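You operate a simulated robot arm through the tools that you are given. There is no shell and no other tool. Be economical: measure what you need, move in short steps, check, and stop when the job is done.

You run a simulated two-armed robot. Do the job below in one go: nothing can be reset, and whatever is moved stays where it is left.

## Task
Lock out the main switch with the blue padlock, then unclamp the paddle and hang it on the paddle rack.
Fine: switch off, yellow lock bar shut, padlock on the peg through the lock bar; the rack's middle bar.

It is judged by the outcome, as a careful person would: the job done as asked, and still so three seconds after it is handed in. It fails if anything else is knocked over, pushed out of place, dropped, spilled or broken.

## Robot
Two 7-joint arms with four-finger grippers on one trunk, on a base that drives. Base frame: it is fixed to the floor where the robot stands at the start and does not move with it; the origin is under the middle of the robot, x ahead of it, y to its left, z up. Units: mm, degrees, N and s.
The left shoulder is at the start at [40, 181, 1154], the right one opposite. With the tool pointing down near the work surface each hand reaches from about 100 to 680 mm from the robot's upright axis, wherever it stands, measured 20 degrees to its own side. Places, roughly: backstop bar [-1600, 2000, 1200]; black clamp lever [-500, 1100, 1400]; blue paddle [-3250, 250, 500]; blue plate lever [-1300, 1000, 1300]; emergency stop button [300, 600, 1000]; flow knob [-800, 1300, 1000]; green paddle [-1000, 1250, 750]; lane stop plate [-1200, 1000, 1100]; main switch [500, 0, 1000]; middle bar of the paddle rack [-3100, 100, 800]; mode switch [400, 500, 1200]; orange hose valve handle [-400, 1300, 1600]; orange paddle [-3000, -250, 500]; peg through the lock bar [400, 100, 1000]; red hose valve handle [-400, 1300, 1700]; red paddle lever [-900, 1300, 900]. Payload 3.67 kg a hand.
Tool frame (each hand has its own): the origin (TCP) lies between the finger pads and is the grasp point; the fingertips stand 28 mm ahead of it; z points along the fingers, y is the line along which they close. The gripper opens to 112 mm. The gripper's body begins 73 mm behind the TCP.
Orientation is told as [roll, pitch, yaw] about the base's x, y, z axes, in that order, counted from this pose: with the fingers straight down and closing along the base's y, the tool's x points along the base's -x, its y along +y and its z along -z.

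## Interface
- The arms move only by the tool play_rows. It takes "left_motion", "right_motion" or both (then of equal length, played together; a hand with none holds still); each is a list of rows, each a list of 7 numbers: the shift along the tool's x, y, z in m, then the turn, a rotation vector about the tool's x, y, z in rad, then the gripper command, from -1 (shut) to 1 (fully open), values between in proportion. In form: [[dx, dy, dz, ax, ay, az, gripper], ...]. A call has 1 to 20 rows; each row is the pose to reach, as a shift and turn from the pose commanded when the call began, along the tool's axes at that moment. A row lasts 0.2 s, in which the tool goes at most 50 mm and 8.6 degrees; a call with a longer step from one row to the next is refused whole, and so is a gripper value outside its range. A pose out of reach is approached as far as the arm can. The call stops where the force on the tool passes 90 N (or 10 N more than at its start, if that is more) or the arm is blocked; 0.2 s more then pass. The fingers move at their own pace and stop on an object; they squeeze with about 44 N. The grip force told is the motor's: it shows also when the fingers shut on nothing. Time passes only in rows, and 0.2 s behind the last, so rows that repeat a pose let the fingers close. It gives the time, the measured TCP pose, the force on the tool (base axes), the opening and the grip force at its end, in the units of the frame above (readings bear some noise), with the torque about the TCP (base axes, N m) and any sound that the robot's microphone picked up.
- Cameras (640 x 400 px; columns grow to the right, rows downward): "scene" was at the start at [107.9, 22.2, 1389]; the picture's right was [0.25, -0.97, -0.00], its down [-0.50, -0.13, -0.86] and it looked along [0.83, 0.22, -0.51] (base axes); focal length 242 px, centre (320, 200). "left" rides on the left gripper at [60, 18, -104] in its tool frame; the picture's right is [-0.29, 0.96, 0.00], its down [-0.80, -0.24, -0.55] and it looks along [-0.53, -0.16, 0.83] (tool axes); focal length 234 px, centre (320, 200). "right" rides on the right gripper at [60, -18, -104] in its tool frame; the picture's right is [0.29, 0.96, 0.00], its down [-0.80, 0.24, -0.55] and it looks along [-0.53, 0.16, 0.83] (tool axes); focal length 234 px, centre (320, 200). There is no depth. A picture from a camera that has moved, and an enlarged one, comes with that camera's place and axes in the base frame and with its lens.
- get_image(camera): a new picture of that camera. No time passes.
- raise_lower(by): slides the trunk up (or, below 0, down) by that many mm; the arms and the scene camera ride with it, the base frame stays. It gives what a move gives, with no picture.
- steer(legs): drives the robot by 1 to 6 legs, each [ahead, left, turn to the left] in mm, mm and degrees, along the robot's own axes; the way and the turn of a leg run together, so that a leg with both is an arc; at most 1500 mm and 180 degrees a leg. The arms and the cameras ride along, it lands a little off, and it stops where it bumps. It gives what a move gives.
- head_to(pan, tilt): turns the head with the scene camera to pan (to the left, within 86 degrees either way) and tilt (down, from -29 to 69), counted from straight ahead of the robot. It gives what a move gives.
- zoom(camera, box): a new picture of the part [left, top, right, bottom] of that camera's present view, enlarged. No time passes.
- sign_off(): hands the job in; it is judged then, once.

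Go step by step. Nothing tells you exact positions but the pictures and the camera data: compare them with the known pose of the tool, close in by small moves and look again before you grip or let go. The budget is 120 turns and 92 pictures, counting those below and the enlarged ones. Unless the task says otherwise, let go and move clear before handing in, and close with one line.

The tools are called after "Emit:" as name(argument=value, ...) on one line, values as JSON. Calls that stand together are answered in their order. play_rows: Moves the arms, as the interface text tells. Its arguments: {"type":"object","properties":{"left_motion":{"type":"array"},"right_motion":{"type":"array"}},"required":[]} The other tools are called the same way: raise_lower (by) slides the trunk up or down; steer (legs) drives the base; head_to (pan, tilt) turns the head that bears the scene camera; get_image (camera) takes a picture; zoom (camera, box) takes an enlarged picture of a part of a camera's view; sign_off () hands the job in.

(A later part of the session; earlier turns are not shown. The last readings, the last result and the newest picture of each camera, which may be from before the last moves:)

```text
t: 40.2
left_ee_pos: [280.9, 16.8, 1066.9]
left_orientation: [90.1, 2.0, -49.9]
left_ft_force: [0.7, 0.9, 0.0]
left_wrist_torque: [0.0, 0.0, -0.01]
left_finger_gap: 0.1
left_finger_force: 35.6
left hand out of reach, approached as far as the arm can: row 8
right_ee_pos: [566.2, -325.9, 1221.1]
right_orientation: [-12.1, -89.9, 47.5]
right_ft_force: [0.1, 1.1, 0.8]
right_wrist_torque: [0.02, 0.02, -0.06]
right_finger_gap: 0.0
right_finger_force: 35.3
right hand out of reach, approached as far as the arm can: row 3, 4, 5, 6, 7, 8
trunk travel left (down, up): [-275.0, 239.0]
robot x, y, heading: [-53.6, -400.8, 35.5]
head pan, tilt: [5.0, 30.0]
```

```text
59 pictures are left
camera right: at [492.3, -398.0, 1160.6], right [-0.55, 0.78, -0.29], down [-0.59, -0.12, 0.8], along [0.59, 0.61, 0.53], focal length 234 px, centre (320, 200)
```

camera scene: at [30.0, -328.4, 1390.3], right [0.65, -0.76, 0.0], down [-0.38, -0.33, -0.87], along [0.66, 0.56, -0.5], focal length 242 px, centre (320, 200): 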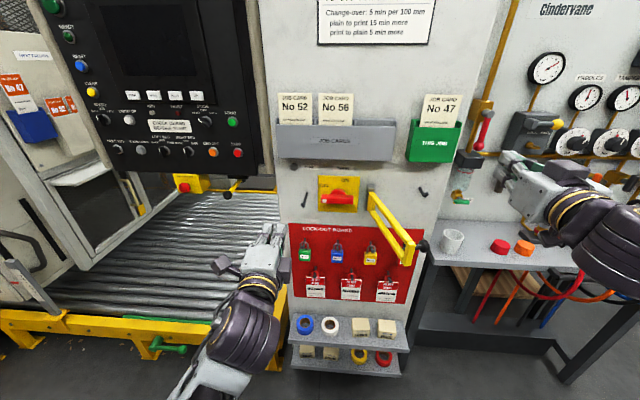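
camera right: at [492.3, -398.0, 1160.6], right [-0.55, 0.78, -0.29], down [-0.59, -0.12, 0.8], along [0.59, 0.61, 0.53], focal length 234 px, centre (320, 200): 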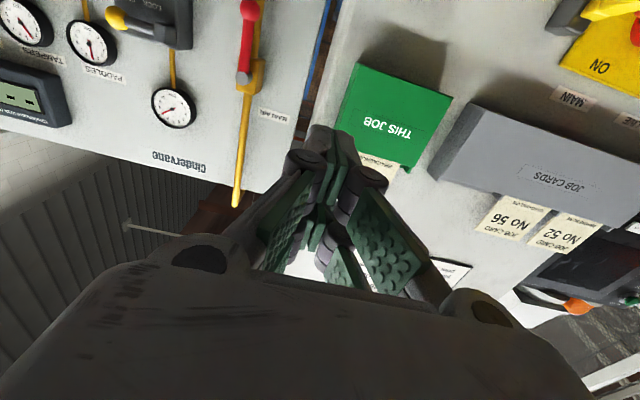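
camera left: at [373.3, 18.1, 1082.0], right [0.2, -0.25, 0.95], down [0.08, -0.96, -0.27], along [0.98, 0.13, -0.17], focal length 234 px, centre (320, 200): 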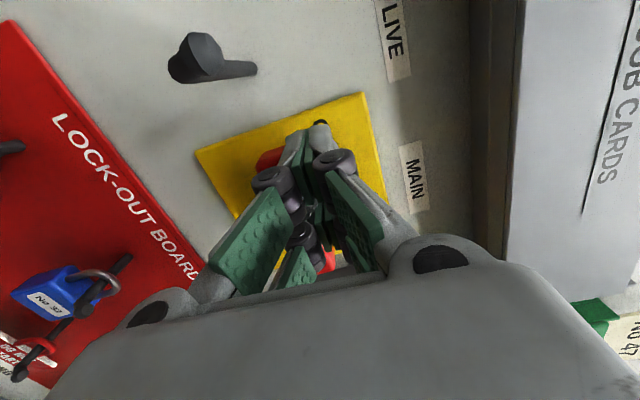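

The switch clearly reads OFF. The right hand is at the edge of its reach in this roll; I roll it the mirrored way so its elbow comes out.

Emit:
play_rows(right_motion=[[0, 0, 0, 0, 0, -0.14, -1], [0, 0, 0, 0, 0, -0.28, -1], [0, 0, 0, 0, 0, -0.42, -1], [0, 0, 0, 0, 0, -0.56, -1], [0, 0, 0, 0, 0, -0.7, -1], [0, 0, 0, 0, 0, -0.84, -1], [0, 0, 0, 0, 0, -0.98, -1], [0, 0, 0, 0, 0, -1.12, -1], [0, 0, 0, 0, 0, -1.26, -1], [0, 0, 0, 0, 0, -1.4, -1], [0, 0, 0, 0, 0, -1.55, -1], [0, 0, 0, 0, 0, -1.55, -1]])

Emit:
get_image(camera="right")

```text
t: 42.8
left_ee_pos: [279.4, 16.3, 1068.1]
left_orientation: [90.2, 2.1, -49.9]
left_ft_force: [0.5, -0.1, -0.2]
left_wrist_torque: [0.01, 0.02, 0.0]
left_finger_gap: 0.0
left_finger_force: 36.5
right_ee_pos: [572.3, -330.5, 1222.5]
right_orientation: [-89.5, -10.7, 125.3]
right_ft_force: [-0.8, -0.7, 0.8]
right_wrist_torque: [-0.04, 0.0, -0.02]
right_finger_gap: 0.0
right_finger_force: 35.3
right hand out of reach, approached as far as the arm can: row 10, 11, 12
trunk travel left (down, up): [-275.0, 239.0]
robot x, y, heading: [-55.6, -399.5, 35.3]
head pan, tilt: [5.0, 30.0]
```

```text
58 pictures are left
camera right: at [524.1, -439.7, 1228.7], right [0.05, -0.09, -0.99], down [-0.93, 0.35, -0.08], along [0.36, 0.93, -0.07], focal length 234 px, centre (320, 200)
```

right: 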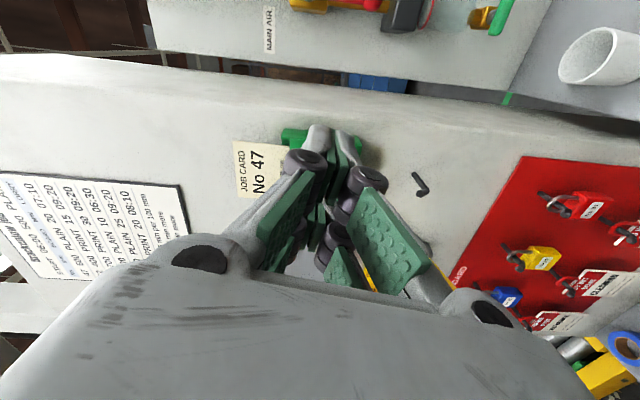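

The roll is good. Now I lower the right hand to the bar's top-rail height and look.

Emit:
play_rows(right_motion=[[0.007, 0.037, 0, 0, 0, -0.03, -1], [0.014, 0.074, 0, 0, 0, -0.06, -1], [0.02, 0.11, 0, 0, 0, -0.1, -1], [0.028, 0.147, 0, 0, 0, -0.15, -1], [0.028, 0.147, 0, 0, 0, -0.18, -1], [0.028, 0.147, 0, 0, 0, -0.18, -1]])

Emit:
get_image(camera="right")

Emit:
get_image(camera="scene")

```text
t: 44.2
left_ee_pos: [279.9, 15.4, 1068.8]
left_orientation: [90.1, 2.1, -50.0]
left_ft_force: [-0.7, 1.1, -0.3]
left_wrist_torque: [0.0, -0.02, 0.01]
left_finger_gap: 0.0
left_finger_force: 36.0
right_ee_pos: [562.1, -314.3, 1198.5]
right_orientation: [-86.3, -2.3, 124.7]
right_ft_force: [0.3, 0.0, -0.8]
right_wrist_torque: [0.0, -0.01, 0.0]
right_finger_gap: 0.0
right_finger_force: 35.9
right hand out of reach, approached as far as the arm can: row 1, 2, 3, 4, 5, 6
trunk travel left (down, up): [-275.0, 239.0]
robot x, y, heading: [-55.1, -400.1, 35.5]
head pan, tilt: [5.0, 30.0]
```

```text
57 pictures are left
camera right: at [514.4, -421.3, 1219.4], right [0.09, -0.24, -0.97], down [-0.93, 0.34, -0.17], along [0.37, 0.91, -0.19], focal length 234 px, centre (320, 200)
```

right: 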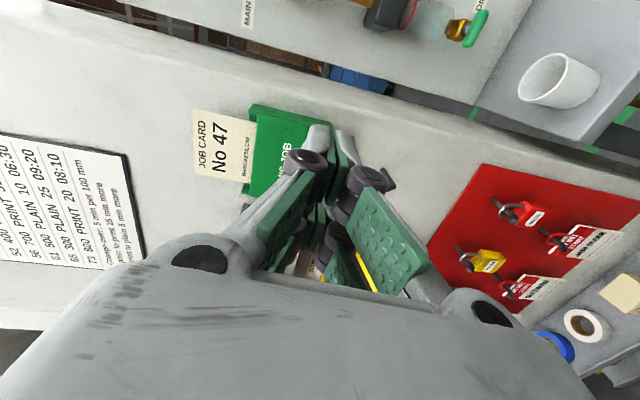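

```text
56 pictures are left
camera scene: at [30.5, -328.9, 1390.3], right [0.65, -0.76, 0.0], down [-0.38, -0.33, -0.87], along [0.66, 0.56, -0.5], focal length 242 px, centre (320, 200)
```

scene: 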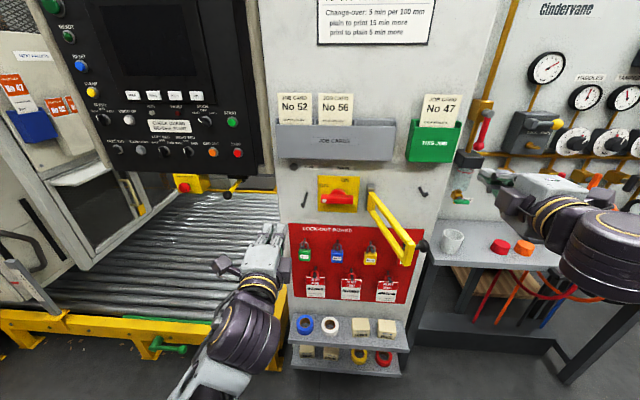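

The right arm can't get lower with a level hand. Its tool-down posture was comfortable at the start, so I restore that (roll back, then pitch down) and hook the bar from above instead.

Emit:
play_rows(right_motion=[[0, 0, 0, 0, 0, 0.14, -1], [0, 0, 0, 0, 0, 0.28, -1], [0, 0, 0, 0, 0, 0.42, -1], [0, 0, 0, 0, 0, 0.56, -1], [0, 0, 0, 0, 0, 0.7, -1], [0, 0, 0, 0, 0, 0.84, -1], [0, 0, 0, 0, 0, 0.98, -1], [0, 0, 0, 0, 0, 1.12, -1], [0, 0, 0, 0, 0, 1.26, -1], [0, 0, 0, 0, 0, 1.4, -1], [0, 0, 0, 0, 0, 1.53, -1], [0, 0, 0, 0, 0, 1.53, -1]])

Emit:
play_rows(right_motion=[[0, 0, 0, 0, 0.14, 0, -1], [0, 0, 0, 0, 0.28, 0, -1], [0, 0, 0, 0, 0.42, 0, -1], [0, 0, 0, 0, 0.56, 0, -1], [0, 0, 0, 0, 0.7, 0, -1], [0, 0, 0, 0, 0.84, 0, -1], [0, 0, 0, 0, 0.98, 0, -1], [0, 0, 0, 0, 1.12, 0, -1], [0, 0, 0, 0, 1.26, 0, -1], [0, 0, 0, 0, 1.4, 0, -1], [0, 0, 0, 0, 1.55, 0, -1], [0, 0, 0, 0, 1.55, 0, -1]])

Emit:
get_image(camera="scene")

```text
t: 46.8
left_ee_pos: [281.4, 16.9, 1067.7]
left_orientation: [90.2, 2.1, -50.0]
left_ft_force: [-0.2, 0.9, 0.0]
left_wrist_torque: [-0.02, -0.01, 0.01]
left_finger_gap: 0.1
left_finger_force: 35.7
right_ee_pos: [564.1, -309.4, 1196.0]
right_orientation: [2.4, -86.3, 32.5]
right_ft_force: [0.0, 0.3, -0.4]
right_wrist_torque: [0.0, -0.02, 0.03]
right_finger_gap: 0.1
right_finger_force: 35.5
trunk travel left (down, up): [-275.0, 239.0]
robot x, y, heading: [-52.4, -399.6, 35.4]
head pan, tilt: [5.0, 30.0]
```

```text
t: 49.4
left_ee_pos: [280.5, 17.1, 1068.4]
left_orientation: [90.2, 2.1, -49.9]
left_ft_force: [-0.3, -0.1, 0.6]
left_wrist_torque: [0.01, -0.03, -0.01]
left_finger_gap: 0.1
left_finger_force: 35.3
right_ee_pos: [563.0, -310.4, 1195.5]
right_orientation: [0.2, 2.6, 34.9]
right_ft_force: [-0.5, -0.4, -0.2]
right_wrist_torque: [-0.01, 0.01, -0.01]
right_finger_gap: 0.0
right_finger_force: 35.9
trunk travel left (down, up): [-275.0, 239.0]
robot x, y, heading: [-56.1, -399.8, 35.5]
head pan, tilt: [5.0, 30.0]
```

```text
55 pictures are left
camera scene: at [30.1, -330.1, 1390.4], right [0.65, -0.76, 0.0], down [-0.38, -0.32, -0.87], along [0.66, 0.56, -0.5], focal length 242 px, centre (320, 200)
```

scene: 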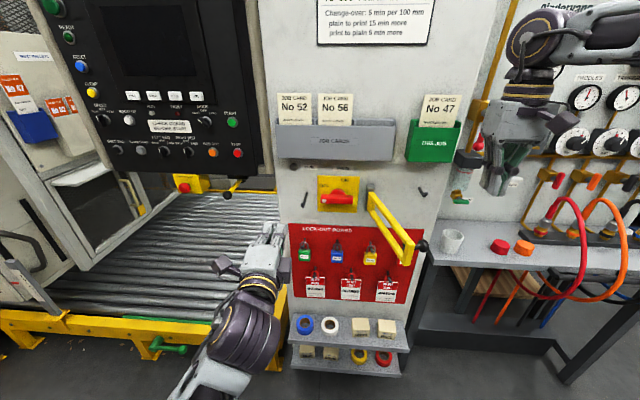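

The right hand is tool-down again. I lower it to the right of the bar and close up to it.

Emit:
play_rows(right_motion=[[0, 0, 0.04, 0, 0, 0, -1], [0, 0, 0.08, 0, 0, 0, -1], [0, 0, 0.115, 0, 0, 0, -1], [0, 0, 0.127, 0, 0, 0, -1], [-0.003, 0.04, 0.127, 0, 0, 0, -1], [-0.006, 0.08, 0.127, 0, 0, 0, -1], [-0.006, 0.085, 0.127, 0, 0, 0, -1]])

Emit:
zoom(camera="scene", box=[320, 150, 520, 275])

Emit:
get_image(camera="right")

```text
t: 51.0
left_ee_pos: [280.2, 15.3, 1067.5]
left_orientation: [90.2, 2.1, -49.9]
left_ft_force: [-0.3, -0.6, -0.4]
left_wrist_torque: [0.02, 0.01, -0.01]
left_finger_gap: 0.0
left_finger_force: 35.7
right_ee_pos: [516.4, -239.9, 1069.0]
right_orientation: [0.1, 2.5, 34.8]
right_ft_force: [0.6, 0.0, -1.2]
right_wrist_torque: [0.0, 0.05, 0.0]
right_finger_gap: 0.0
right_finger_force: 35.8
trunk travel left (down, up): [-275.0, 239.0]
robot x, y, heading: [-53.2, -402.1, 35.3]
head pan, tilt: [5.0, 30.0]
```

```text
3.20 times, centred on (420, 212) of scene
camera zoom: at [31.2, -330.2, 1390.3], right [0.65, -0.76, 0.0], down [-0.38, -0.32, -0.87], along [0.66, 0.56, -0.5], focal length 774 px, centre (0, 160)
```

zoom: 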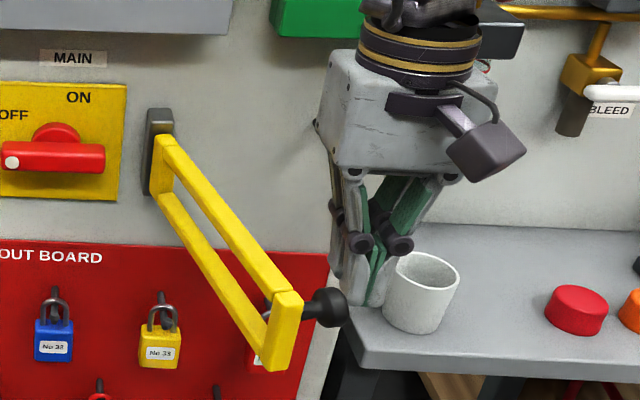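

```text
53 pictures are left
camera right: at [481.3, -285.2, 1175.2], right [-0.78, 0.62, 0.01], down [0.54, 0.66, 0.52], along [0.31, 0.41, -0.85], focal length 234 px, centre (320, 200)
```

right: 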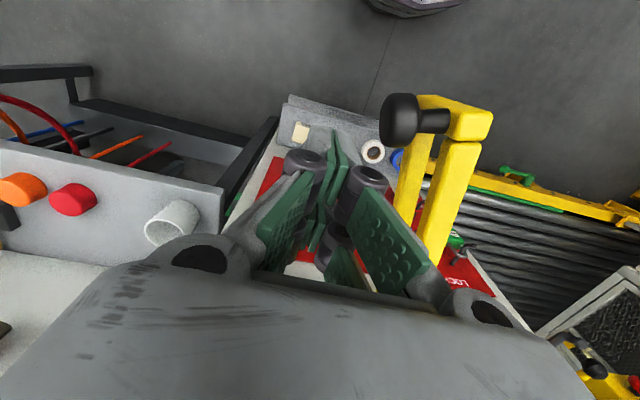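

The closed fingers are just right of the bar, inside the knob. I sweep the bar around its hinge to the left.

Emit:
play_rows(right_motion=[[-0.002, 0.016, 0, 0, 0, 0, -1], [-0.003, 0.031, 0, 0, 0, 0, -1], [0.004, 0.048, 0, 0, 0, 0, -1], [0.01, 0.065, 0, 0, 0, 0, -1], [0.014, 0.082, 0, 0, 0, 0, -1], [0.017, 0.098, 0, 0, 0, 0, -1], [0.018, 0.115, 0, 0, 0, 0, -1], [0.019, 0.131, 0, 0, 0, 0, -1], [0.017, 0.148, 0, 0, 0, 0, -1], [0.016, 0.164, 0, 0, 0, 0, -1], [0.012, 0.18, 0, 0, 0, 0, -1], [0.006, 0.195, 0, 0, 0, 0, -1], [-0.001, 0.21, 0, 0, 0, 0, -1], [-0.008, 0.224, 0, 0, 0, 0, -1], [-0.019, 0.237, 0, 0, 0, 0, -1], [-0.03, 0.25, 0, 0, 0, 0, -1], [-0.03, 0.25, 0, 0, 0, 0, -1]])

Emit:
get_image(camera="scene")

Emit:
get_image(camera="right")

```text
t: 53.4
left_ee_pos: [284.0, 18.8, 1066.2]
left_orientation: [90.1, 2.0, -49.9]
left_ft_force: [-0.7, -0.5, 0.3]
left_wrist_torque: [-0.03, 0.0, 0.01]
left_finger_gap: 0.1
left_finger_force: 35.5
right_ee_pos: [426.7, -152.9, 1069.5]
right_orientation: [0.5, 0.6, 33.4]
right_ft_force: [30.0, 18.9, -13.9]
right_wrist_torque: [0.2, -0.86, -0.06]
right_finger_gap: 0.0
right_finger_force: 36.3
right hand out of reach, approached as far as the arm can: row 8, 9, 10, 11, 12
trunk travel left (down, up): [-275.0, 239.0]
robot x, y, heading: [-51.7, -397.9, 35.7]
head pan, tilt: [5.0, 30.0]
stopped in row 12 (right hand): the force on the tool passed its limit at 96 N (the readings are from after the stop); the commanded pose is now the measured one
```

```text
52 pictures are left
camera scene: at [34.7, -326.6, 1389.5], right [0.65, -0.76, 0.0], down [-0.38, -0.33, -0.86], along [0.66, 0.56, -0.5], focal length 242 px, centre (320, 200)
```

scene: 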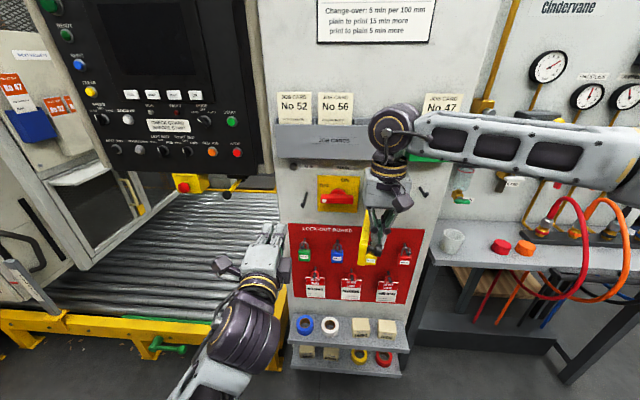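

```text
51 pictures are left
camera right: at [388.7, -199.8, 1173.6], right [-0.77, 0.64, 0.01], down [0.54, 0.64, 0.55], along [0.34, 0.43, -0.84], focal length 234 px, centre (320, 200)
```

right: 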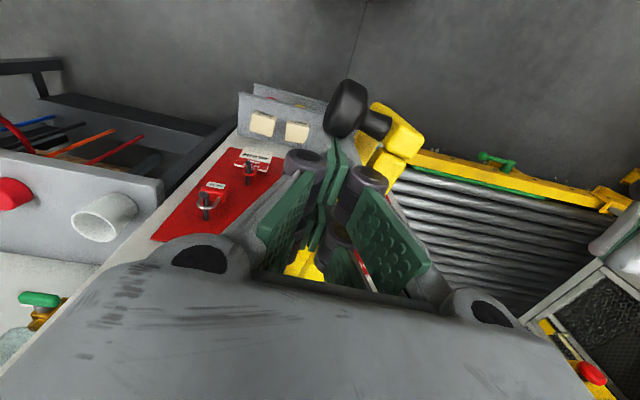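

The bar is now past perpendicular, but the right arm runs out of fold. I hold the hand still and use small base moves left and ahead to keep swinging the bar.

Emit:
steer(legs=[[8, 12, 0], [8, 30, 0], [11, 31, 0], [16, 29, 0], [22, 26, 0]])

Emit:
get_image(camera="scene")

Emit:
get_image(camera="right")

```text
t: 56.0
left_ee_pos: [259.9, 155.6, 1069.4]
left_orientation: [90.2, 2.2, -49.9]
left_ft_force: [-0.5, 0.0, 0.0]
left_wrist_torque: [-0.03, 0.0, 0.01]
left_finger_gap: 0.0
left_finger_force: 35.7
right_ee_pos: [398.9, -16.8, 1072.4]
right_orientation: [0.7, 0.8, 33.8]
right_ft_force: [-0.5, -1.0, 0.2]
right_wrist_torque: [0.04, 0.01, -0.03]
right_finger_gap: 0.1
right_finger_force: 35.7
trunk travel left (down, up): [-275.0, 239.0]
robot x, y, heading: [-75.7, -257.5, 35.6]
head pan, tilt: [5.0, 30.0]
```

```text
50 pictures are left
camera scene: at [10.2, -190.1, 1390.4], right [0.65, -0.76, 0.0], down [-0.38, -0.32, -0.87], along [0.66, 0.56, -0.5], focal length 242 px, centre (320, 200)
```

scene: 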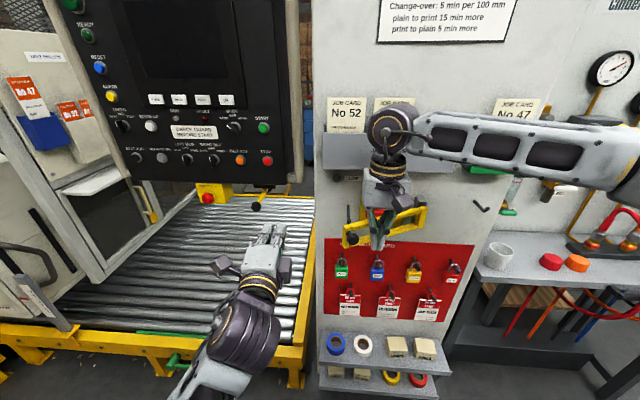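

```text
49 pictures are left
camera right: at [361.5, -63.5, 1176.9], right [-0.77, 0.64, 0.01], down [0.54, 0.64, 0.55], along [0.34, 0.43, -0.84], focal length 234 px, centre (320, 200)
```

right: 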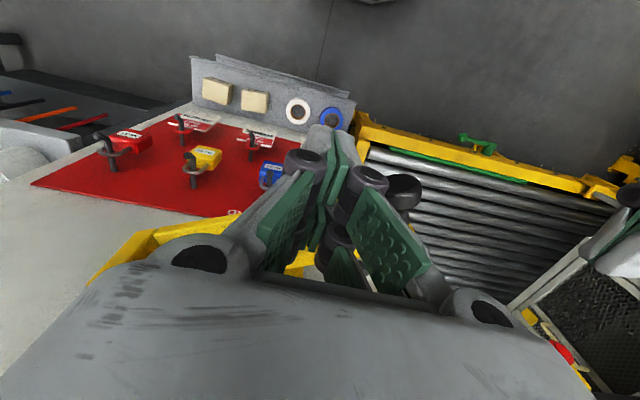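

The bar is about 40° from shut. I zoom to place the final push.

Emit:
zoom(camera="scene", box=[300, 170, 460, 270])

```text
4.00 times, centred on (380, 220) of scene
camera zoom: at [10.2, -190.1, 1390.4], right [0.65, -0.76, 0.0], down [-0.38, -0.32, -0.87], along [0.66, 0.56, -0.5], focal length 968 px, centre (80, 120)
```

zoom: 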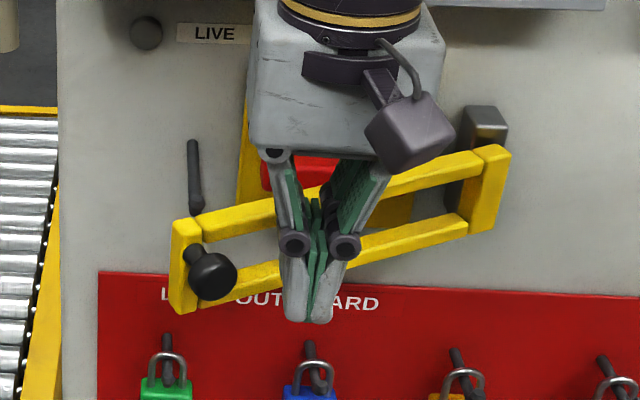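

The fingers are free of the bar on its outer side. I drive straight back and a bit right so that the left hand can push the bar home from the front.

Emit:
steer(legs=[[-100, 0, 0], [0, -105, 0]])

Emit:
zoom(camera="scene", box=[240, 130, 480, 280])

Emit:
get_image(camera="left")

```text
t: 57.9
left_ee_pos: [240.1, 13.3, 1067.6]
left_orientation: [90.0, 2.0, -50.1]
left_ft_force: [0.2, -0.1, -0.2]
left_wrist_torque: [-0.02, 0.04, 0.02]
left_finger_gap: 0.0
left_finger_force: 35.8
right_ee_pos: [379.7, -157.8, 1073.0]
right_orientation: [0.6, 0.9, 33.9]
right_ft_force: [0.9, -0.1, 0.5]
right_wrist_torque: [0.02, 0.02, -0.01]
right_finger_gap: 0.0
right_finger_force: 35.7
trunk travel left (down, up): [-275.0, 239.0]
robot x, y, heading: [-97.7, -401.5, 35.4]
head pan, tilt: [5.0, 30.0]
```

```text
2.67 times, centred on (360, 205) of scene
camera zoom: at [-9.9, -330.5, 1390.3], right [0.65, -0.76, 0.0], down [-0.38, -0.32, -0.87], along [0.66, 0.56, -0.5], focal length 645 px, centre (213, 187)
```

zoom: 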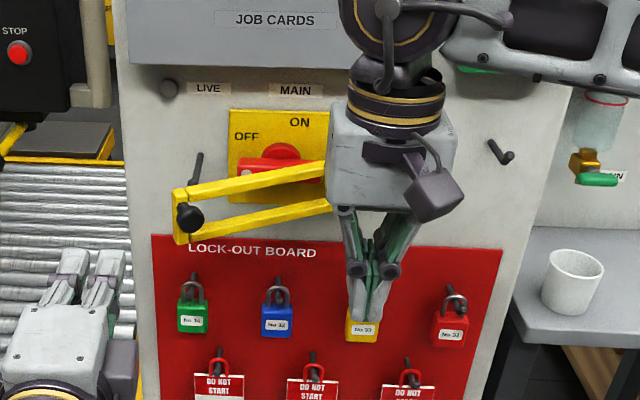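

```text
46 pictures are left
camera left: at [121.4, -7.3, 1088.1], right [0.21, -0.25, 0.95], down [0.08, -0.96, -0.27], along [0.98, 0.13, -0.18], focal length 234 px, centre (320, 200)
```

left: 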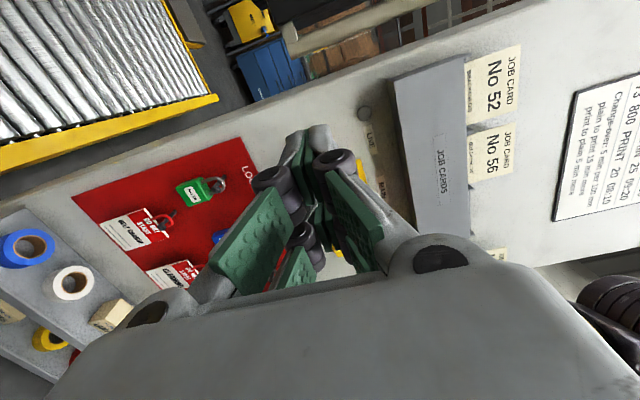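

The bar stays where it was left, about 40° open. I move the left hand in front of the top rail and push it home, while the right hand moves up and away.

Emit:
play_rows(left_motion=[[-0.03, 0.002, 0, 0, 0, 0, -1], [-0.07, 0.003, 0, 0, 0, 0, -1], [-0.11, 0.003, 0, 0, 0, 0, -1], [-0.124, 0.003, 0.02, 0, 0, 0, -1], [-0.124, 0.003, 0.06, 0, 0, 0, -1], [-0.124, 0.003, 0.09, 0, 0, 0, -1], [-0.124, 0.003, 0.11, 0, 0, 0, -1], [-0.124, 0.003, 0.13, 0, 0, 0, -1], [-0.124, 0.003, 0.15, 0, 0, 0, -1], [-0.124, 0.003, 0.165, 0, 0, 0, -1], [-0.124, 0.003, 0.18, 0, 0, 0, -1], [-0.124, 0.003, 0.19, 0, 0, 0, -1]], right_motion=[[0, -0.04, -0.02, 0, 0, 0, -1], [0, -0.08, -0.04, 0, 0, 0, -1], [0, -0.1, -0.06, 0, 0, 0, -1], [0, -0.1, -0.08, 0, 0, 0, -1], [0, -0.1, -0.1, 0, 0, 0, -1], [0, -0.1, -0.1, 0, 0, 0, -1], [0, -0.1, -0.1, 0, 0, 0, -1], [0, -0.1, -0.1, 0, 0, 0, -1], [0, -0.1, -0.1, 0, 0, 0, -1], [0, -0.1, -0.1, 0, 0, 0, -1], [0, -0.1, -0.1, 0, 0, 0, -1], [0, -0.1, -0.1, 0, 0, 0, -1]])

Emit:
zoom(camera="scene", box=[240, 130, 480, 280])

```text
t: 60.5
left_ee_pos: [464.6, 43.2, 1067.5]
left_orientation: [90.1, 2.1, -50.0]
left_ft_force: [-0.2, 0.6, 0.4]
left_wrist_torque: [0.0, -0.03, 0.01]
left_finger_gap: 0.3
left_finger_force: 35.3
right_ee_pos: [436.6, -238.7, 1172.8]
right_orientation: [0.5, 0.8, 33.7]
right_ft_force: [-0.3, -0.6, 0.3]
right_wrist_torque: [-0.03, -0.02, 0.01]
right_finger_gap: 0.0
right_finger_force: 35.3
trunk travel left (down, up): [-275.0, 239.0]
robot x, y, heading: [-94.9, -397.1, 35.5]
head pan, tilt: [5.0, 30.0]
```

```text
2.67 times, centred on (360, 205) of scene
camera zoom: at [-10.9, -330.1, 1390.3], right [0.65, -0.76, 0.0], down [-0.38, -0.32, -0.87], along [0.66, 0.56, -0.5], focal length 645 px, centre (213, 187)
```

zoom: 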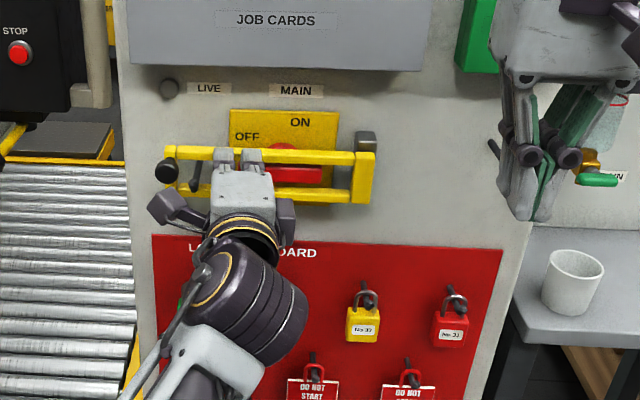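

The peg is through the bar, which is nearly shut. I press on a little until it stops.

Emit:
play_rows(left_motion=[[0, 0, 0.008, 0, 0, 0, -1], [0, 0, 0.015, 0, 0, 0, -1], [0, 0, 0.02, 0, 0, 0, -1], [0, 0, 0.025, 0, 0, 0, -1], [0, 0, 0.03, 0, 0, 0, -1]])

Emit:
zoom(camera="scene", box=[280, 160, 400, 235])

```text
t: 61.1
left_ee_pos: [464.2, 44.0, 1067.5]
left_orientation: [90.0, 2.1, -50.2]
left_ft_force: [-49.4, -22.8, 1.4]
left_wrist_torque: [0.23, 0.33, -0.99]
left_finger_gap: 5.9
left_finger_force: 35.5
right_ee_pos: [428.0, -241.0, 1175.6]
right_orientation: [0.4, 0.6, 33.8]
right_ft_force: [-0.3, 0.1, -0.7]
right_wrist_torque: [0.0, 0.01, 0.04]
right_finger_gap: 0.0
right_finger_force: 35.0
trunk travel left (down, up): [-275.0, 239.0]
robot x, y, heading: [-96.0, -402.2, 35.8]
head pan, tilt: [5.0, 30.0]
stopped in row 2 (left hand): the force on the tool passed its limit at 99 N (the readings are from after the stop); the commanded pose is now the measured one
```

```text
5.33 times, centred on (340, 198) of scene
camera zoom: at [-19.8, -333.6, 1391.0], right [0.65, -0.76, 0.0], down [-0.37, -0.32, -0.87], along [0.66, 0.57, -0.5], focal length 1290 px, centre (213, 213)
```

zoom: 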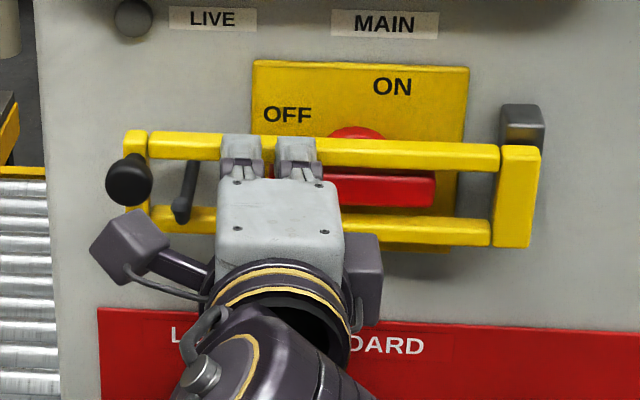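

The lock bar is shut against its stop with the switch off. I back the left hand out, level its roll, and lower the trunk for the padlock.

Emit:
play_rows(left_motion=[[0, 0, -0.03, 0, 0, 0, -1], [0, 0, -0.07, 0, 0, 0, -1], [0, 0, -0.11, 0, 0, 0, -1], [0, 0, -0.14, 0, 0, 0, -1], [0, 0, -0.14, 0, 0, -0.14, -0.2], [0, 0, -0.14, 0, 0, -0.28, -0.2], [0, 0, -0.14, 0, 0, -0.42, -0.2], [0, 0, -0.14, 0, 0, -0.56, -0.2], [0, 0, -0.14, 0, 0, -0.7, -0.2], [0, 0, -0.14, 0, 0, -0.84, -0.2], [0, 0, -0.14, 0, 0, -0.98, -0.2], [0, 0, -0.14, 0, 0, -1.12, -0.2], [0, 0, -0.14, 0, 0, -1.26, -0.2], [0, 0, -0.14, 0, 0, -1.4, -0.2], [0, 0, -0.14, 0, 0, -1.55, -0.2], [0, 0, -0.14, 0, 0, -1.6, -0.2]])

Emit:
raise_lower(by=-140)

Emit:
get_image(camera="scene")

```text
t: 63.4
left_ee_pos: [347.3, -14.9, 1112.1]
left_orientation: [100.1, -41.8, -55.6]
left_ft_force: [0.1, 0.0, 0.5]
left_wrist_torque: [-0.01, 0.0, -0.01]
left_finger_gap: 45.0
left_finger_force: 0.1
right_ee_pos: [433.0, -241.0, 1182.0]
right_orientation: [0.4, 0.7, 33.8]
right_ft_force: [-0.3, 0.4, -0.8]
right_wrist_torque: [0.02, 0.0, 0.02]
right_finger_gap: 0.0
right_finger_force: 35.6
trunk travel left (down, up): [-275.0, 239.0]
robot x, y, heading: [-99.6, -401.2, 35.5]
head pan, tilt: [5.0, 30.0]
stopped in row 11 (left hand): the arm was blocked; the commanded pose is now the measured one
```

```text
t: 64.3
left_ee_pos: [275.2, -11.5, 1130.0]
left_orientation: [114.9, -44.7, -65.5]
left_ft_force: [0.5, 0.2, -0.2]
left_wrist_torque: [0.01, -0.02, -0.01]
left_finger_gap: 44.9
left_finger_force: 0.1
right_ee_pos: [434.4, -238.4, 1112.5]
right_orientation: [0.4, 1.0, 33.9]
right_ft_force: [0.2, 0.2, -0.5]
right_wrist_torque: [-0.05, 0.0, 0.0]
right_finger_gap: 0.0
right_finger_force: 35.6
trunk travel left (down, up): [-219.0, 295.0]
robot x, y, heading: [-95.0, -396.6, 35.4]
head pan, tilt: [5.0, 30.0]
stopped: the arm was blocked; the commanded pose is now the measured one
```

```text
43 pictures are left
camera scene: at [-11.9, -329.2, 1331.0], right [0.65, -0.76, 0.0], down [-0.38, -0.33, -0.87], along [0.66, 0.56, -0.5], focal length 242 px, centre (320, 200)
```

scene: 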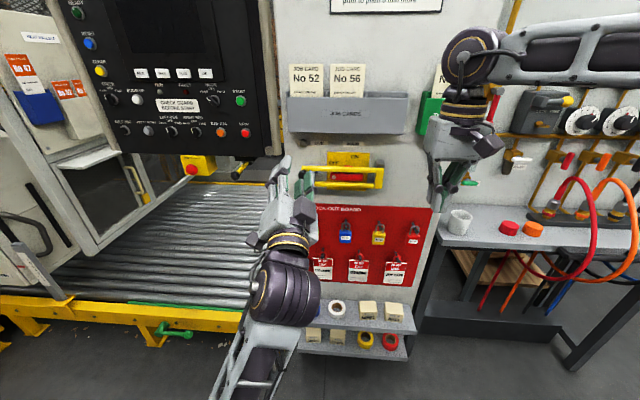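

The low elbow fouls the robot's own base. I raise the trunk back and return the left hand to the rolled pose, then pitch it tool-down, where the elbow stays high.

Emit:
raise_lower(by=60)

Emit:
play_rows(left_motion=[[0, 0, 0.01, 0.03, 0.03, 0.1, -0.2], [0, 0, 0.02, 0.06, 0.06, 0.2, -0.2], [0, 0, 0.03, 0.09, 0.1, 0.3, -0.2], [0, 0, 0.04, 0.12, 0.13, 0.4, -0.2], [0, 0, 0.04, 0.16, 0.17, 0.5, -0.2], [0, 0, 0.04, 0.2, 0.22, 0.6, -0.2], [0, 0, 0.04, 0.2, 0.22, 0.7, -0.2], [0, 0, 0.04, 0.2, 0.22, 0.8, -0.2], [0, 0, 0.04, 0.2, 0.22, 0.8, -0.2]])

Emit:
get_image(camera="scene")

```text
t: 65.3
left_ee_pos: [272.5, -19.8, 1221.1]
left_orientation: [117.1, -48.2, -68.0]
left_ft_force: [-0.4, -0.6, 0.0]
left_wrist_torque: [0.04, -0.01, -0.03]
left_finger_gap: 44.8
left_finger_force: 0.0
right_ee_pos: [434.3, -240.6, 1189.1]
right_orientation: [0.5, 0.9, 33.9]
right_ft_force: [0.0, -0.2, 0.2]
right_wrist_torque: [0.05, 0.06, -0.01]
right_finger_gap: 0.1
right_finger_force: 36.0
trunk travel left (down, up): [-279.0, 235.0]
robot x, y, heading: [-96.3, -396.9, 35.6]
head pan, tilt: [5.0, 30.0]
```

```text
t: 66.3
left_ee_pos: [312.3, 4.0, 1133.4]
left_orientation: [87.8, -28.0, -45.4]
left_ft_force: [-0.2, -0.2, -0.2]
left_wrist_torque: [-0.04, 0.0, -0.05]
left_finger_gap: 44.9
left_finger_force: 0.0
right_ee_pos: [434.2, -240.5, 1191.7]
right_orientation: [0.4, 0.9, 33.9]
right_ft_force: [0.2, -1.0, -0.5]
right_wrist_torque: [0.01, 0.03, -0.01]
right_finger_gap: 0.0
right_finger_force: 35.6
trunk travel left (down, up): [-279.0, 235.0]
robot x, y, heading: [-97.9, -399.3, 35.2]
head pan, tilt: [5.0, 30.0]
stopped in row 4 (left hand): the arm was blocked; the commanded pose is now the measured one
```

```text
42 pictures are left
camera scene: at [-12.6, -331.2, 1410.1], right [0.65, -0.76, 0.0], down [-0.38, -0.32, -0.87], along [0.66, 0.56, -0.5], focal length 242 px, centre (320, 200)
```

scene: 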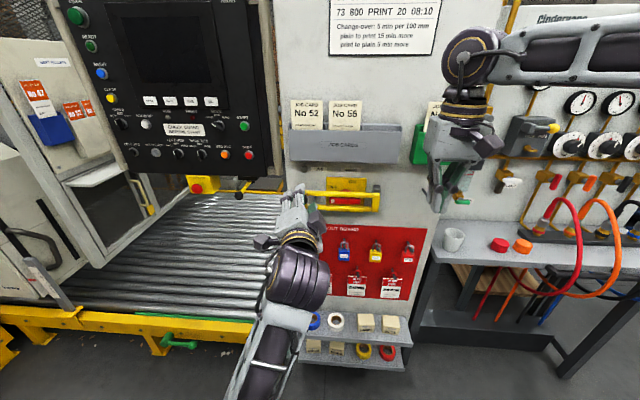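

Still blocked near the trunk; I back the base off and extend the left hand forward while finishing the roll.

Emit:
steer(legs=[[-150, 0, 0]])

Emit:
play_rows(left_motion=[[0, 0, 0.04, 0, 0, 0, -0.2], [0, 0, 0.08, 0, 0, 0, -0.2], [0, 0, 0.11, 0, 0, 0.1, -0.2], [0, 0, 0.12, 0, 0, 0.2, -0.2], [0, 0, 0.12, 0, 0, 0.3, -0.2], [0, 0, 0.12, 0, 0, 0.4, -0.2], [0, 0, 0.12, 0, 0, 0.48, -0.2], [0, 0, 0.12, 0, 0, 0.48, -0.2]])

Emit:
get_image(camera="scene")

```text
t: 67.7
left_ee_pos: [190.6, -84.4, 1139.9]
left_orientation: [88.5, -29.3, -46.0]
left_ft_force: [-0.8, 0.2, -0.5]
left_wrist_torque: [-0.03, 0.03, 0.0]
left_finger_gap: 44.7
left_finger_force: 0.1
right_ee_pos: [313.0, -327.4, 1190.6]
right_orientation: [0.5, 0.9, 33.8]
right_ft_force: [-0.6, -0.2, 0.1]
right_wrist_torque: [0.01, 0.0, -0.01]
right_finger_gap: 0.0
right_finger_force: 35.5
trunk travel left (down, up): [-279.0, 235.0]
robot x, y, heading: [-216.7, -487.1, 35.7]
head pan, tilt: [5.0, 30.0]
```

```text
t: 68.5
left_ee_pos: [263.8, -37.0, 1025.8]
left_orientation: [76.5, -25.4, -41.8]
left_ft_force: [-0.2, 0.0, 0.8]
left_wrist_torque: [-0.02, 0.01, 0.04]
left_finger_gap: 44.8
left_finger_force: 0.0
right_ee_pos: [313.8, -327.8, 1187.1]
right_orientation: [0.5, 0.9, 33.9]
right_ft_force: [0.3, 0.7, -1.4]
right_wrist_torque: [-0.01, 0.0, 0.01]
right_finger_gap: 0.1
right_finger_force: 35.8
trunk travel left (down, up): [-279.0, 235.0]
robot x, y, heading: [-219.6, -484.9, 35.4]
head pan, tilt: [5.0, 30.0]
stopped in row 3 (left hand): the arm was blocked; the commanded pose is now the measured one
```

```text
41 pictures are left
camera scene: at [-133.1, -417.8, 1404.6], right [0.65, -0.76, 0.0], down [-0.38, -0.32, -0.87], along [0.66, 0.56, -0.5], focal length 242 px, centre (320, 200)
```

scene: 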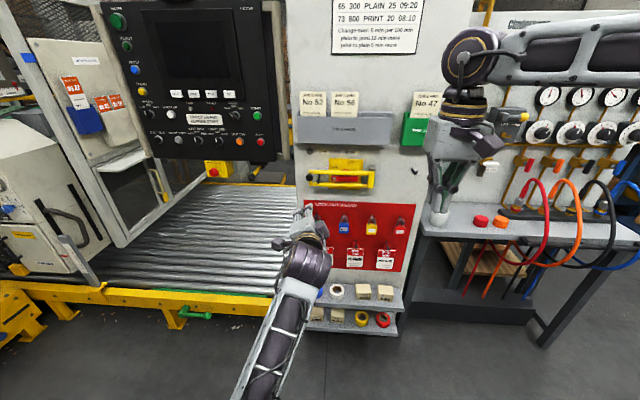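

Something is catching close to the body, so I look down at the left arm.

Emit:
head_to(pan=45, tilt=65)

Emit:
get_image(camera="scene")

```text
t: 69.5
left_ee_pos: [261.3, -36.7, 1032.7]
left_orientation: [77.1, -26.1, -42.0]
left_ft_force: [0.2, -0.3, 0.4]
left_wrist_torque: [0.02, -0.01, -0.04]
left_finger_gap: 44.7
left_finger_force: 0.1
right_ee_pos: [313.6, -326.7, 1185.0]
right_orientation: [0.5, 0.9, 33.8]
right_ft_force: [-0.6, -0.2, -1.2]
right_wrist_torque: [-0.02, -0.02, -0.01]
right_finger_gap: 0.1
right_finger_force: 35.6
trunk travel left (down, up): [-279.0, 235.0]
robot x, y, heading: [-220.2, -485.2, 35.5]
head pan, tilt: [45.0, 65.0]
```

```text
40 pictures are left
camera scene: at [-192.3, -416.6, 1355.5], right [0.99, -0.16, 0.0], down [-0.15, -0.89, -0.42], along [0.07, 0.42, -0.91], focal length 242 px, centre (320, 200)
```

scene: 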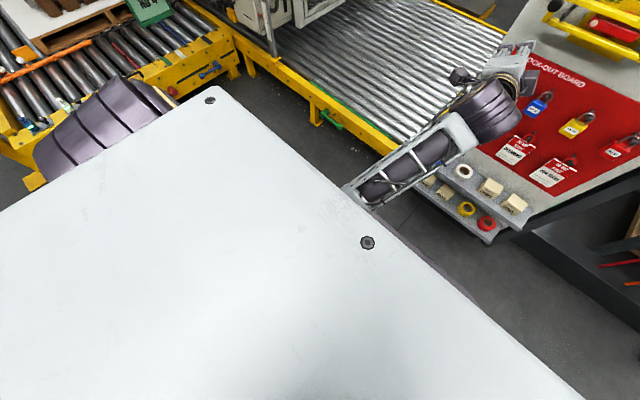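

The elbow has swung in against the chest. I move the hand left and forward to draw the elbow out.

Emit:
play_rows(left_motion=[[0.012, 0.016, 0.02, 0, 0, 0, -0.2], [0.03, 0.04, 0.04, 0, 0, 0, -0.2], [0.05, 0.064, 0.043, 0, 0, 0, -0.2], [0.074, 0.096, 0.043, 0, 0, 0, -0.2], [0.098, 0.128, 0.043, 0, 0, 0, -0.2], [0.098, 0.128, 0.043, 0, 0, 0, -0.2]])

Emit:
get_image(camera="scene")

```text
t: 70.4
left_ee_pos: [261.1, -3.1, 986.4]
left_orientation: [65.2, -32.9, -39.3]
left_ft_force: [0.1, 1.1, 0.2]
left_wrist_torque: [-0.03, 0.03, -0.01]
left_finger_gap: 44.7
left_finger_force: 0.1
right_ee_pos: [313.5, -327.2, 1184.3]
right_orientation: [0.4, 0.9, 33.9]
right_ft_force: [-0.5, 0.8, -0.2]
right_wrist_torque: [-0.02, 0.02, 0.0]
right_finger_gap: 0.0
right_finger_force: 35.7
trunk travel left (down, up): [-279.0, 235.0]
robot x, y, heading: [-218.4, -486.7, 35.4]
head pan, tilt: [45.0, 65.0]
stopped in row 4 (left hand): the arm was blocked; the commanded pose is now the measured one
```

```text
39 pictures are left
camera scene: at [-192.5, -416.5, 1354.8], right [0.99, -0.16, 0.0], down [-0.15, -0.89, -0.42], along [0.07, 0.42, -0.91], focal length 242 px, centre (320, 200)
```

scene: 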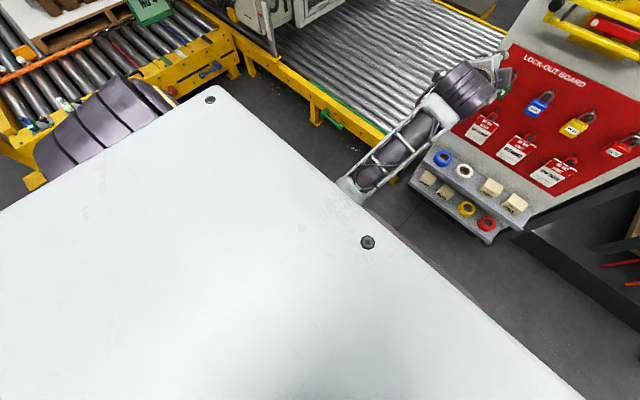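

The elbow is caught under the chest overhang. I back the base further and straighten the arm forward and slightly down to free it.

Emit:
steer(legs=[[-130, 0, 0]])

Emit:
play_rows(left_motion=[[0.004, 0.009, 0.027, 0, 0, 0, -0.2], [0.008, 0.017, 0.054, 0, 0, 0, -0.2], [0.012, 0.026, 0.08, 0, 0, 0, -0.2], [0.016, 0.034, 0.107, 0, 0, 0, -0.2], [0.019, 0.043, 0.134, 0, 0, 0, -0.2], [0.023, 0.051, 0.16, 0, 0, 0, -0.2], [0.023, 0.051, 0.16, 0, 0, 0, -0.2]])

Emit:
get_image(camera="scene")

```text
t: 71.7
left_ee_pos: [157.1, -80.2, 995.5]
left_orientation: [66.0, -33.6, -39.7]
left_ft_force: [-0.1, -0.5, 1.1]
left_wrist_torque: [-0.02, 0.01, -0.04]
left_finger_gap: 44.9
left_finger_force: 0.0
right_ee_pos: [206.7, -402.2, 1182.8]
right_orientation: [0.6, 0.9, 33.8]
right_ft_force: [-0.5, 0.2, 0.2]
right_wrist_torque: [0.02, -0.04, -0.01]
right_finger_gap: 0.0
right_finger_force: 35.7
trunk travel left (down, up): [-279.0, 235.0]
robot x, y, heading: [-323.9, -560.9, 35.5]
head pan, tilt: [45.0, 65.0]
```

```text
t: 72.6
left_ee_pos: [214.5, -84.9, 879.6]
left_orientation: [52.4, -37.7, -35.0]
left_ft_force: [0.1, 0.6, 0.4]
left_wrist_torque: [0.0, -0.01, 0.02]
left_finger_gap: 45.0
left_finger_force: 0.1
right_ee_pos: [209.5, -400.9, 1179.0]
right_orientation: [0.5, 0.8, 33.9]
right_ft_force: [0.2, 0.7, -0.3]
right_wrist_torque: [0.0, -0.01, -0.03]
right_finger_gap: 0.1
right_finger_force: 34.9
trunk travel left (down, up): [-279.0, 235.0]
robot x, y, heading: [-324.2, -562.5, 35.6]
head pan, tilt: [45.0, 65.0]
stopped in row 4 (left hand): the arm was blocked; the commanded pose is now the measured one
```

```text
38 pictures are left
camera scene: at [-296.5, -491.3, 1350.1], right [0.99, -0.16, 0.0], down [-0.15, -0.89, -0.42], along [0.07, 0.42, -0.91], focal length 242 px, centre (320, 200)
```

scene: 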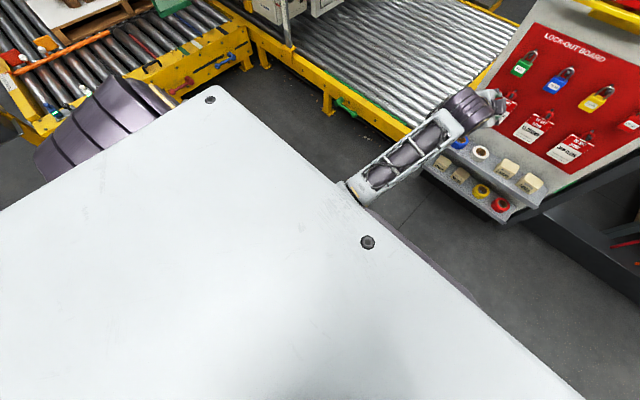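

I try a pure clockwise roll with no translation, which freed the elbow before.

Emit:
play_rows(left_motion=[[0, 0, 0, 0, 0, 0.1, -0.2], [0, 0, 0, 0, 0, 0.2, -0.2], [0, 0, 0, 0, 0, 0.3, -0.2], [0, 0, 0, 0, 0, 0.4, -0.2], [0, 0, 0, 0, 0, 0.5, -0.2], [0, 0, 0, 0, 0, 0.6, -0.2], [0, 0, 0, 0, 0, 0.7, -0.2], [0, 0, 0, 0, 0, 0.7, -0.2]])

Emit:
get_image(camera="scene")

```text
t: 73.5
left_ee_pos: [246.2, -160.6, 890.4]
left_orientation: [54.5, -31.8, -47.7]
left_ft_force: [-0.5, 0.0, 0.1]
left_wrist_torque: [0.01, -0.01, 0.0]
left_finger_gap: 44.6
left_finger_force: 0.0
right_ee_pos: [207.8, -402.9, 1177.6]
right_orientation: [0.5, 1.0, 33.8]
right_ft_force: [0.0, 0.2, -0.1]
right_wrist_torque: [0.0, 0.03, 0.01]
right_finger_gap: 0.0
right_finger_force: 35.7
trunk travel left (down, up): [-279.0, 235.0]
robot x, y, heading: [-323.4, -559.0, 35.9]
head pan, tilt: [45.0, 65.0]
stopped in row 4 (left hand): the arm was blocked; the commanded pose is now the measured one
```

```text
37 pictures are left
camera scene: at [-297.2, -492.0, 1348.9], right [0.99, -0.16, 0.0], down [-0.15, -0.89, -0.42], along [0.07, 0.42, -0.91], focal length 242 px, centre (320, 200)
```

scene: 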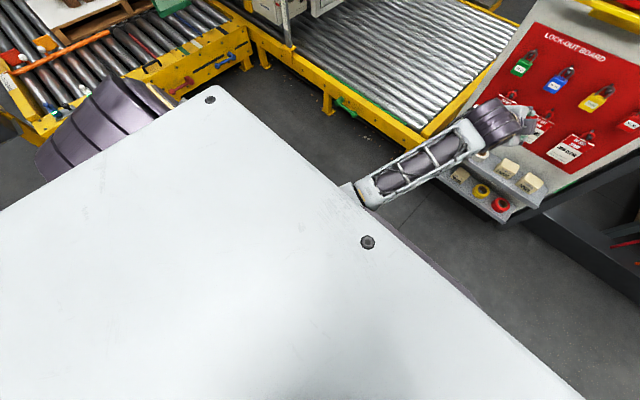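

I try shifting the hand well to the left to pull the elbow out sideways.

Emit:
play_rows(left_motion=[[0.021, 0.012, -0.005, 0, 0, 0, -0.2], [0.042, 0.024, -0.01, 0, 0, 0, -0.2], [0.063, 0.036, -0.016, 0, 0, 0, -0.2], [0.084, 0.048, -0.021, 0, 0, 0, -0.2], [0.105, 0.06, -0.026, 0, 0, 0, -0.2], [0.127, 0.073, -0.032, 0, 0, 0, -0.2], [0.148, 0.085, -0.037, 0, 0, 0, -0.2], [0.169, 0.098, -0.043, 0, 0, 0, -0.2], [0.169, 0.098, -0.043, 0, 0, 0, -0.2]])

Emit:
get_image(camera="right")

```text
t: 74.3
left_ee_pos: [239.5, -176.5, 926.3]
left_orientation: [53.0, -41.3, -49.8]
left_ft_force: [-0.8, 0.4, -0.4]
left_wrist_torque: [-0.02, 0.01, 0.0]
left_finger_gap: 44.6
left_finger_force: 0.0
right_ee_pos: [208.7, -402.9, 1179.1]
right_orientation: [0.5, 0.9, 33.8]
right_ft_force: [0.0, -0.2, 0.5]
right_wrist_torque: [-0.01, 0.01, -0.01]
right_finger_gap: 0.0
right_finger_force: 36.3
trunk travel left (down, up): [-279.0, 235.0]
robot x, y, heading: [-322.5, -566.6, 35.7]
head pan, tilt: [45.0, 65.0]
stopped in row 3 (left hand): the arm was blocked; the commanded pose is now the measured one
```

```text
36 pictures are left
camera right: at [170.6, -449.5, 1283.3], right [-0.77, 0.64, 0.01], down [0.54, 0.64, 0.54], along [0.34, 0.43, -0.84], focal length 234 px, centre (320, 200)
```

right: 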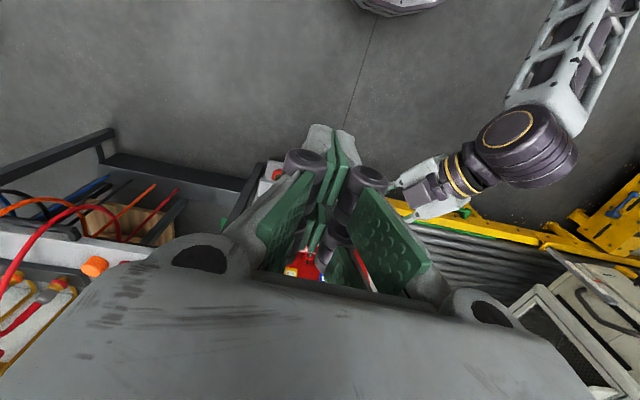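

I straighten the arm downward and forward along its natural line, which should clear the elbow from the chest.

Emit:
play_rows(left_motion=[[0.012, -0.006, 0.016, 0, 0, 0, -0.2], [0.024, -0.013, 0.032, 0, 0, 0, -0.2], [0.036, -0.019, 0.047, 0, 0, 0, -0.2], [0.048, -0.026, 0.063, 0, 0, 0, -0.2], [0.06, -0.032, 0.079, 0, 0, 0, -0.2], [0.071, -0.038, 0.095, 0, 0, 0, -0.2], [0.083, -0.045, 0.11, 0, 0, 0, -0.2], [0.095, -0.051, 0.126, 0, 0, 0, -0.2], [0.095, -0.051, 0.126, 0, 0, 0, -0.2]])

Emit:
get_image(camera="scene")

```text
t: 75.5
left_ee_pos: [302.2, -223.3, 865.3]
left_orientation: [51.8, -48.6, -51.8]
left_ft_force: [0.1, -0.8, 0.6]
left_wrist_torque: [-0.02, 0.04, -0.02]
left_finger_gap: 44.8
left_finger_force: 0.1
right_ee_pos: [208.9, -402.9, 1174.8]
right_orientation: [0.5, 0.9, 33.8]
right_ft_force: [0.0, 0.0, 0.3]
right_wrist_torque: [-0.01, 0.02, 0.01]
right_finger_gap: 0.0
right_finger_force: 36.0
trunk travel left (down, up): [-279.0, 235.0]
robot x, y, heading: [-322.8, -561.1, 35.4]
head pan, tilt: [45.0, 65.0]
stopped in row 6 (left hand): the arm was blocked; the commanded pose is now the measured one
```

```text
35 pictures are left
camera scene: at [-296.7, -491.5, 1345.5], right [0.99, -0.16, 0.0], down [-0.15, -0.89, -0.42], along [0.07, 0.42, -0.91], focal length 242 px, centre (320, 200)
```

scene: 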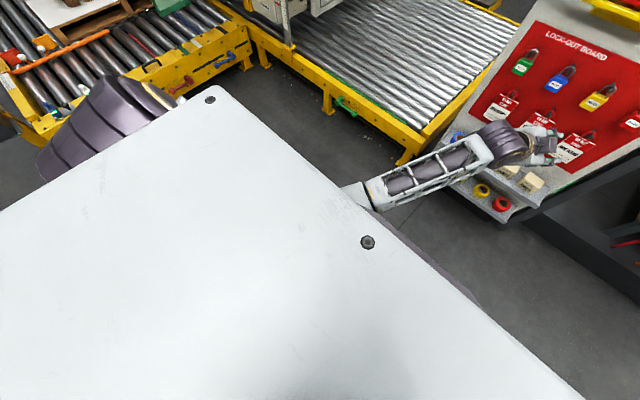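

The trunk itself has sagged a little, hinting that the elbow presses on the base below. I raise the trunk and look.

Emit:
raise_lower(by=150)

Emit:
head_to(pan=30, tilt=69)

Emit:
get_image(camera="scene")

```text
t: 77.3
left_ee_pos: [302.9, -222.9, 1015.9]
left_orientation: [51.7, -48.8, -51.7]
left_ft_force: [0.4, 0.7, -0.3]
left_wrist_torque: [0.0, -0.02, 0.02]
left_finger_gap: 44.9
left_finger_force: 0.1
right_ee_pos: [209.1, -402.0, 1324.8]
right_orientation: [0.5, 1.0, 33.8]
right_ft_force: [0.8, 0.3, 0.4]
right_wrist_torque: [-0.04, -0.03, -0.02]
right_finger_gap: 0.0
right_finger_force: 35.9
trunk travel left (down, up): [-429.0, 85.0]
robot x, y, heading: [-322.3, -562.5, 35.7]
head pan, tilt: [45.0, 65.0]
```

```text
t: 78.0
left_ee_pos: [301.8, -222.4, 1016.2]
left_orientation: [51.8, -48.7, -51.9]
left_ft_force: [1.1, 0.5, 0.0]
left_wrist_torque: [0.01, 0.01, 0.03]
left_finger_gap: 44.8
left_finger_force: 0.0
right_ee_pos: [208.7, -402.0, 1326.0]
right_orientation: [0.5, 0.9, 33.8]
right_ft_force: [0.2, -0.2, -0.1]
right_wrist_torque: [0.02, 0.01, 0.0]
right_finger_gap: 0.1
right_finger_force: 35.5
trunk travel left (down, up): [-429.0, 85.0]
robot x, y, heading: [-320.7, -561.7, 35.5]
head pan, tilt: [30.0, 68.8]
```

```text
34 pictures are left
camera scene: at [-283.5, -500.3, 1492.8], right [0.91, -0.41, 0.0], down [-0.39, -0.85, -0.36], along [0.15, 0.33, -0.93], focal length 242 px, centre (320, 200)
```

scene: 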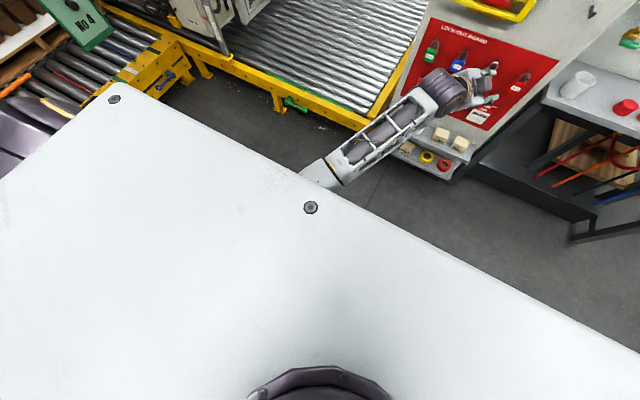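

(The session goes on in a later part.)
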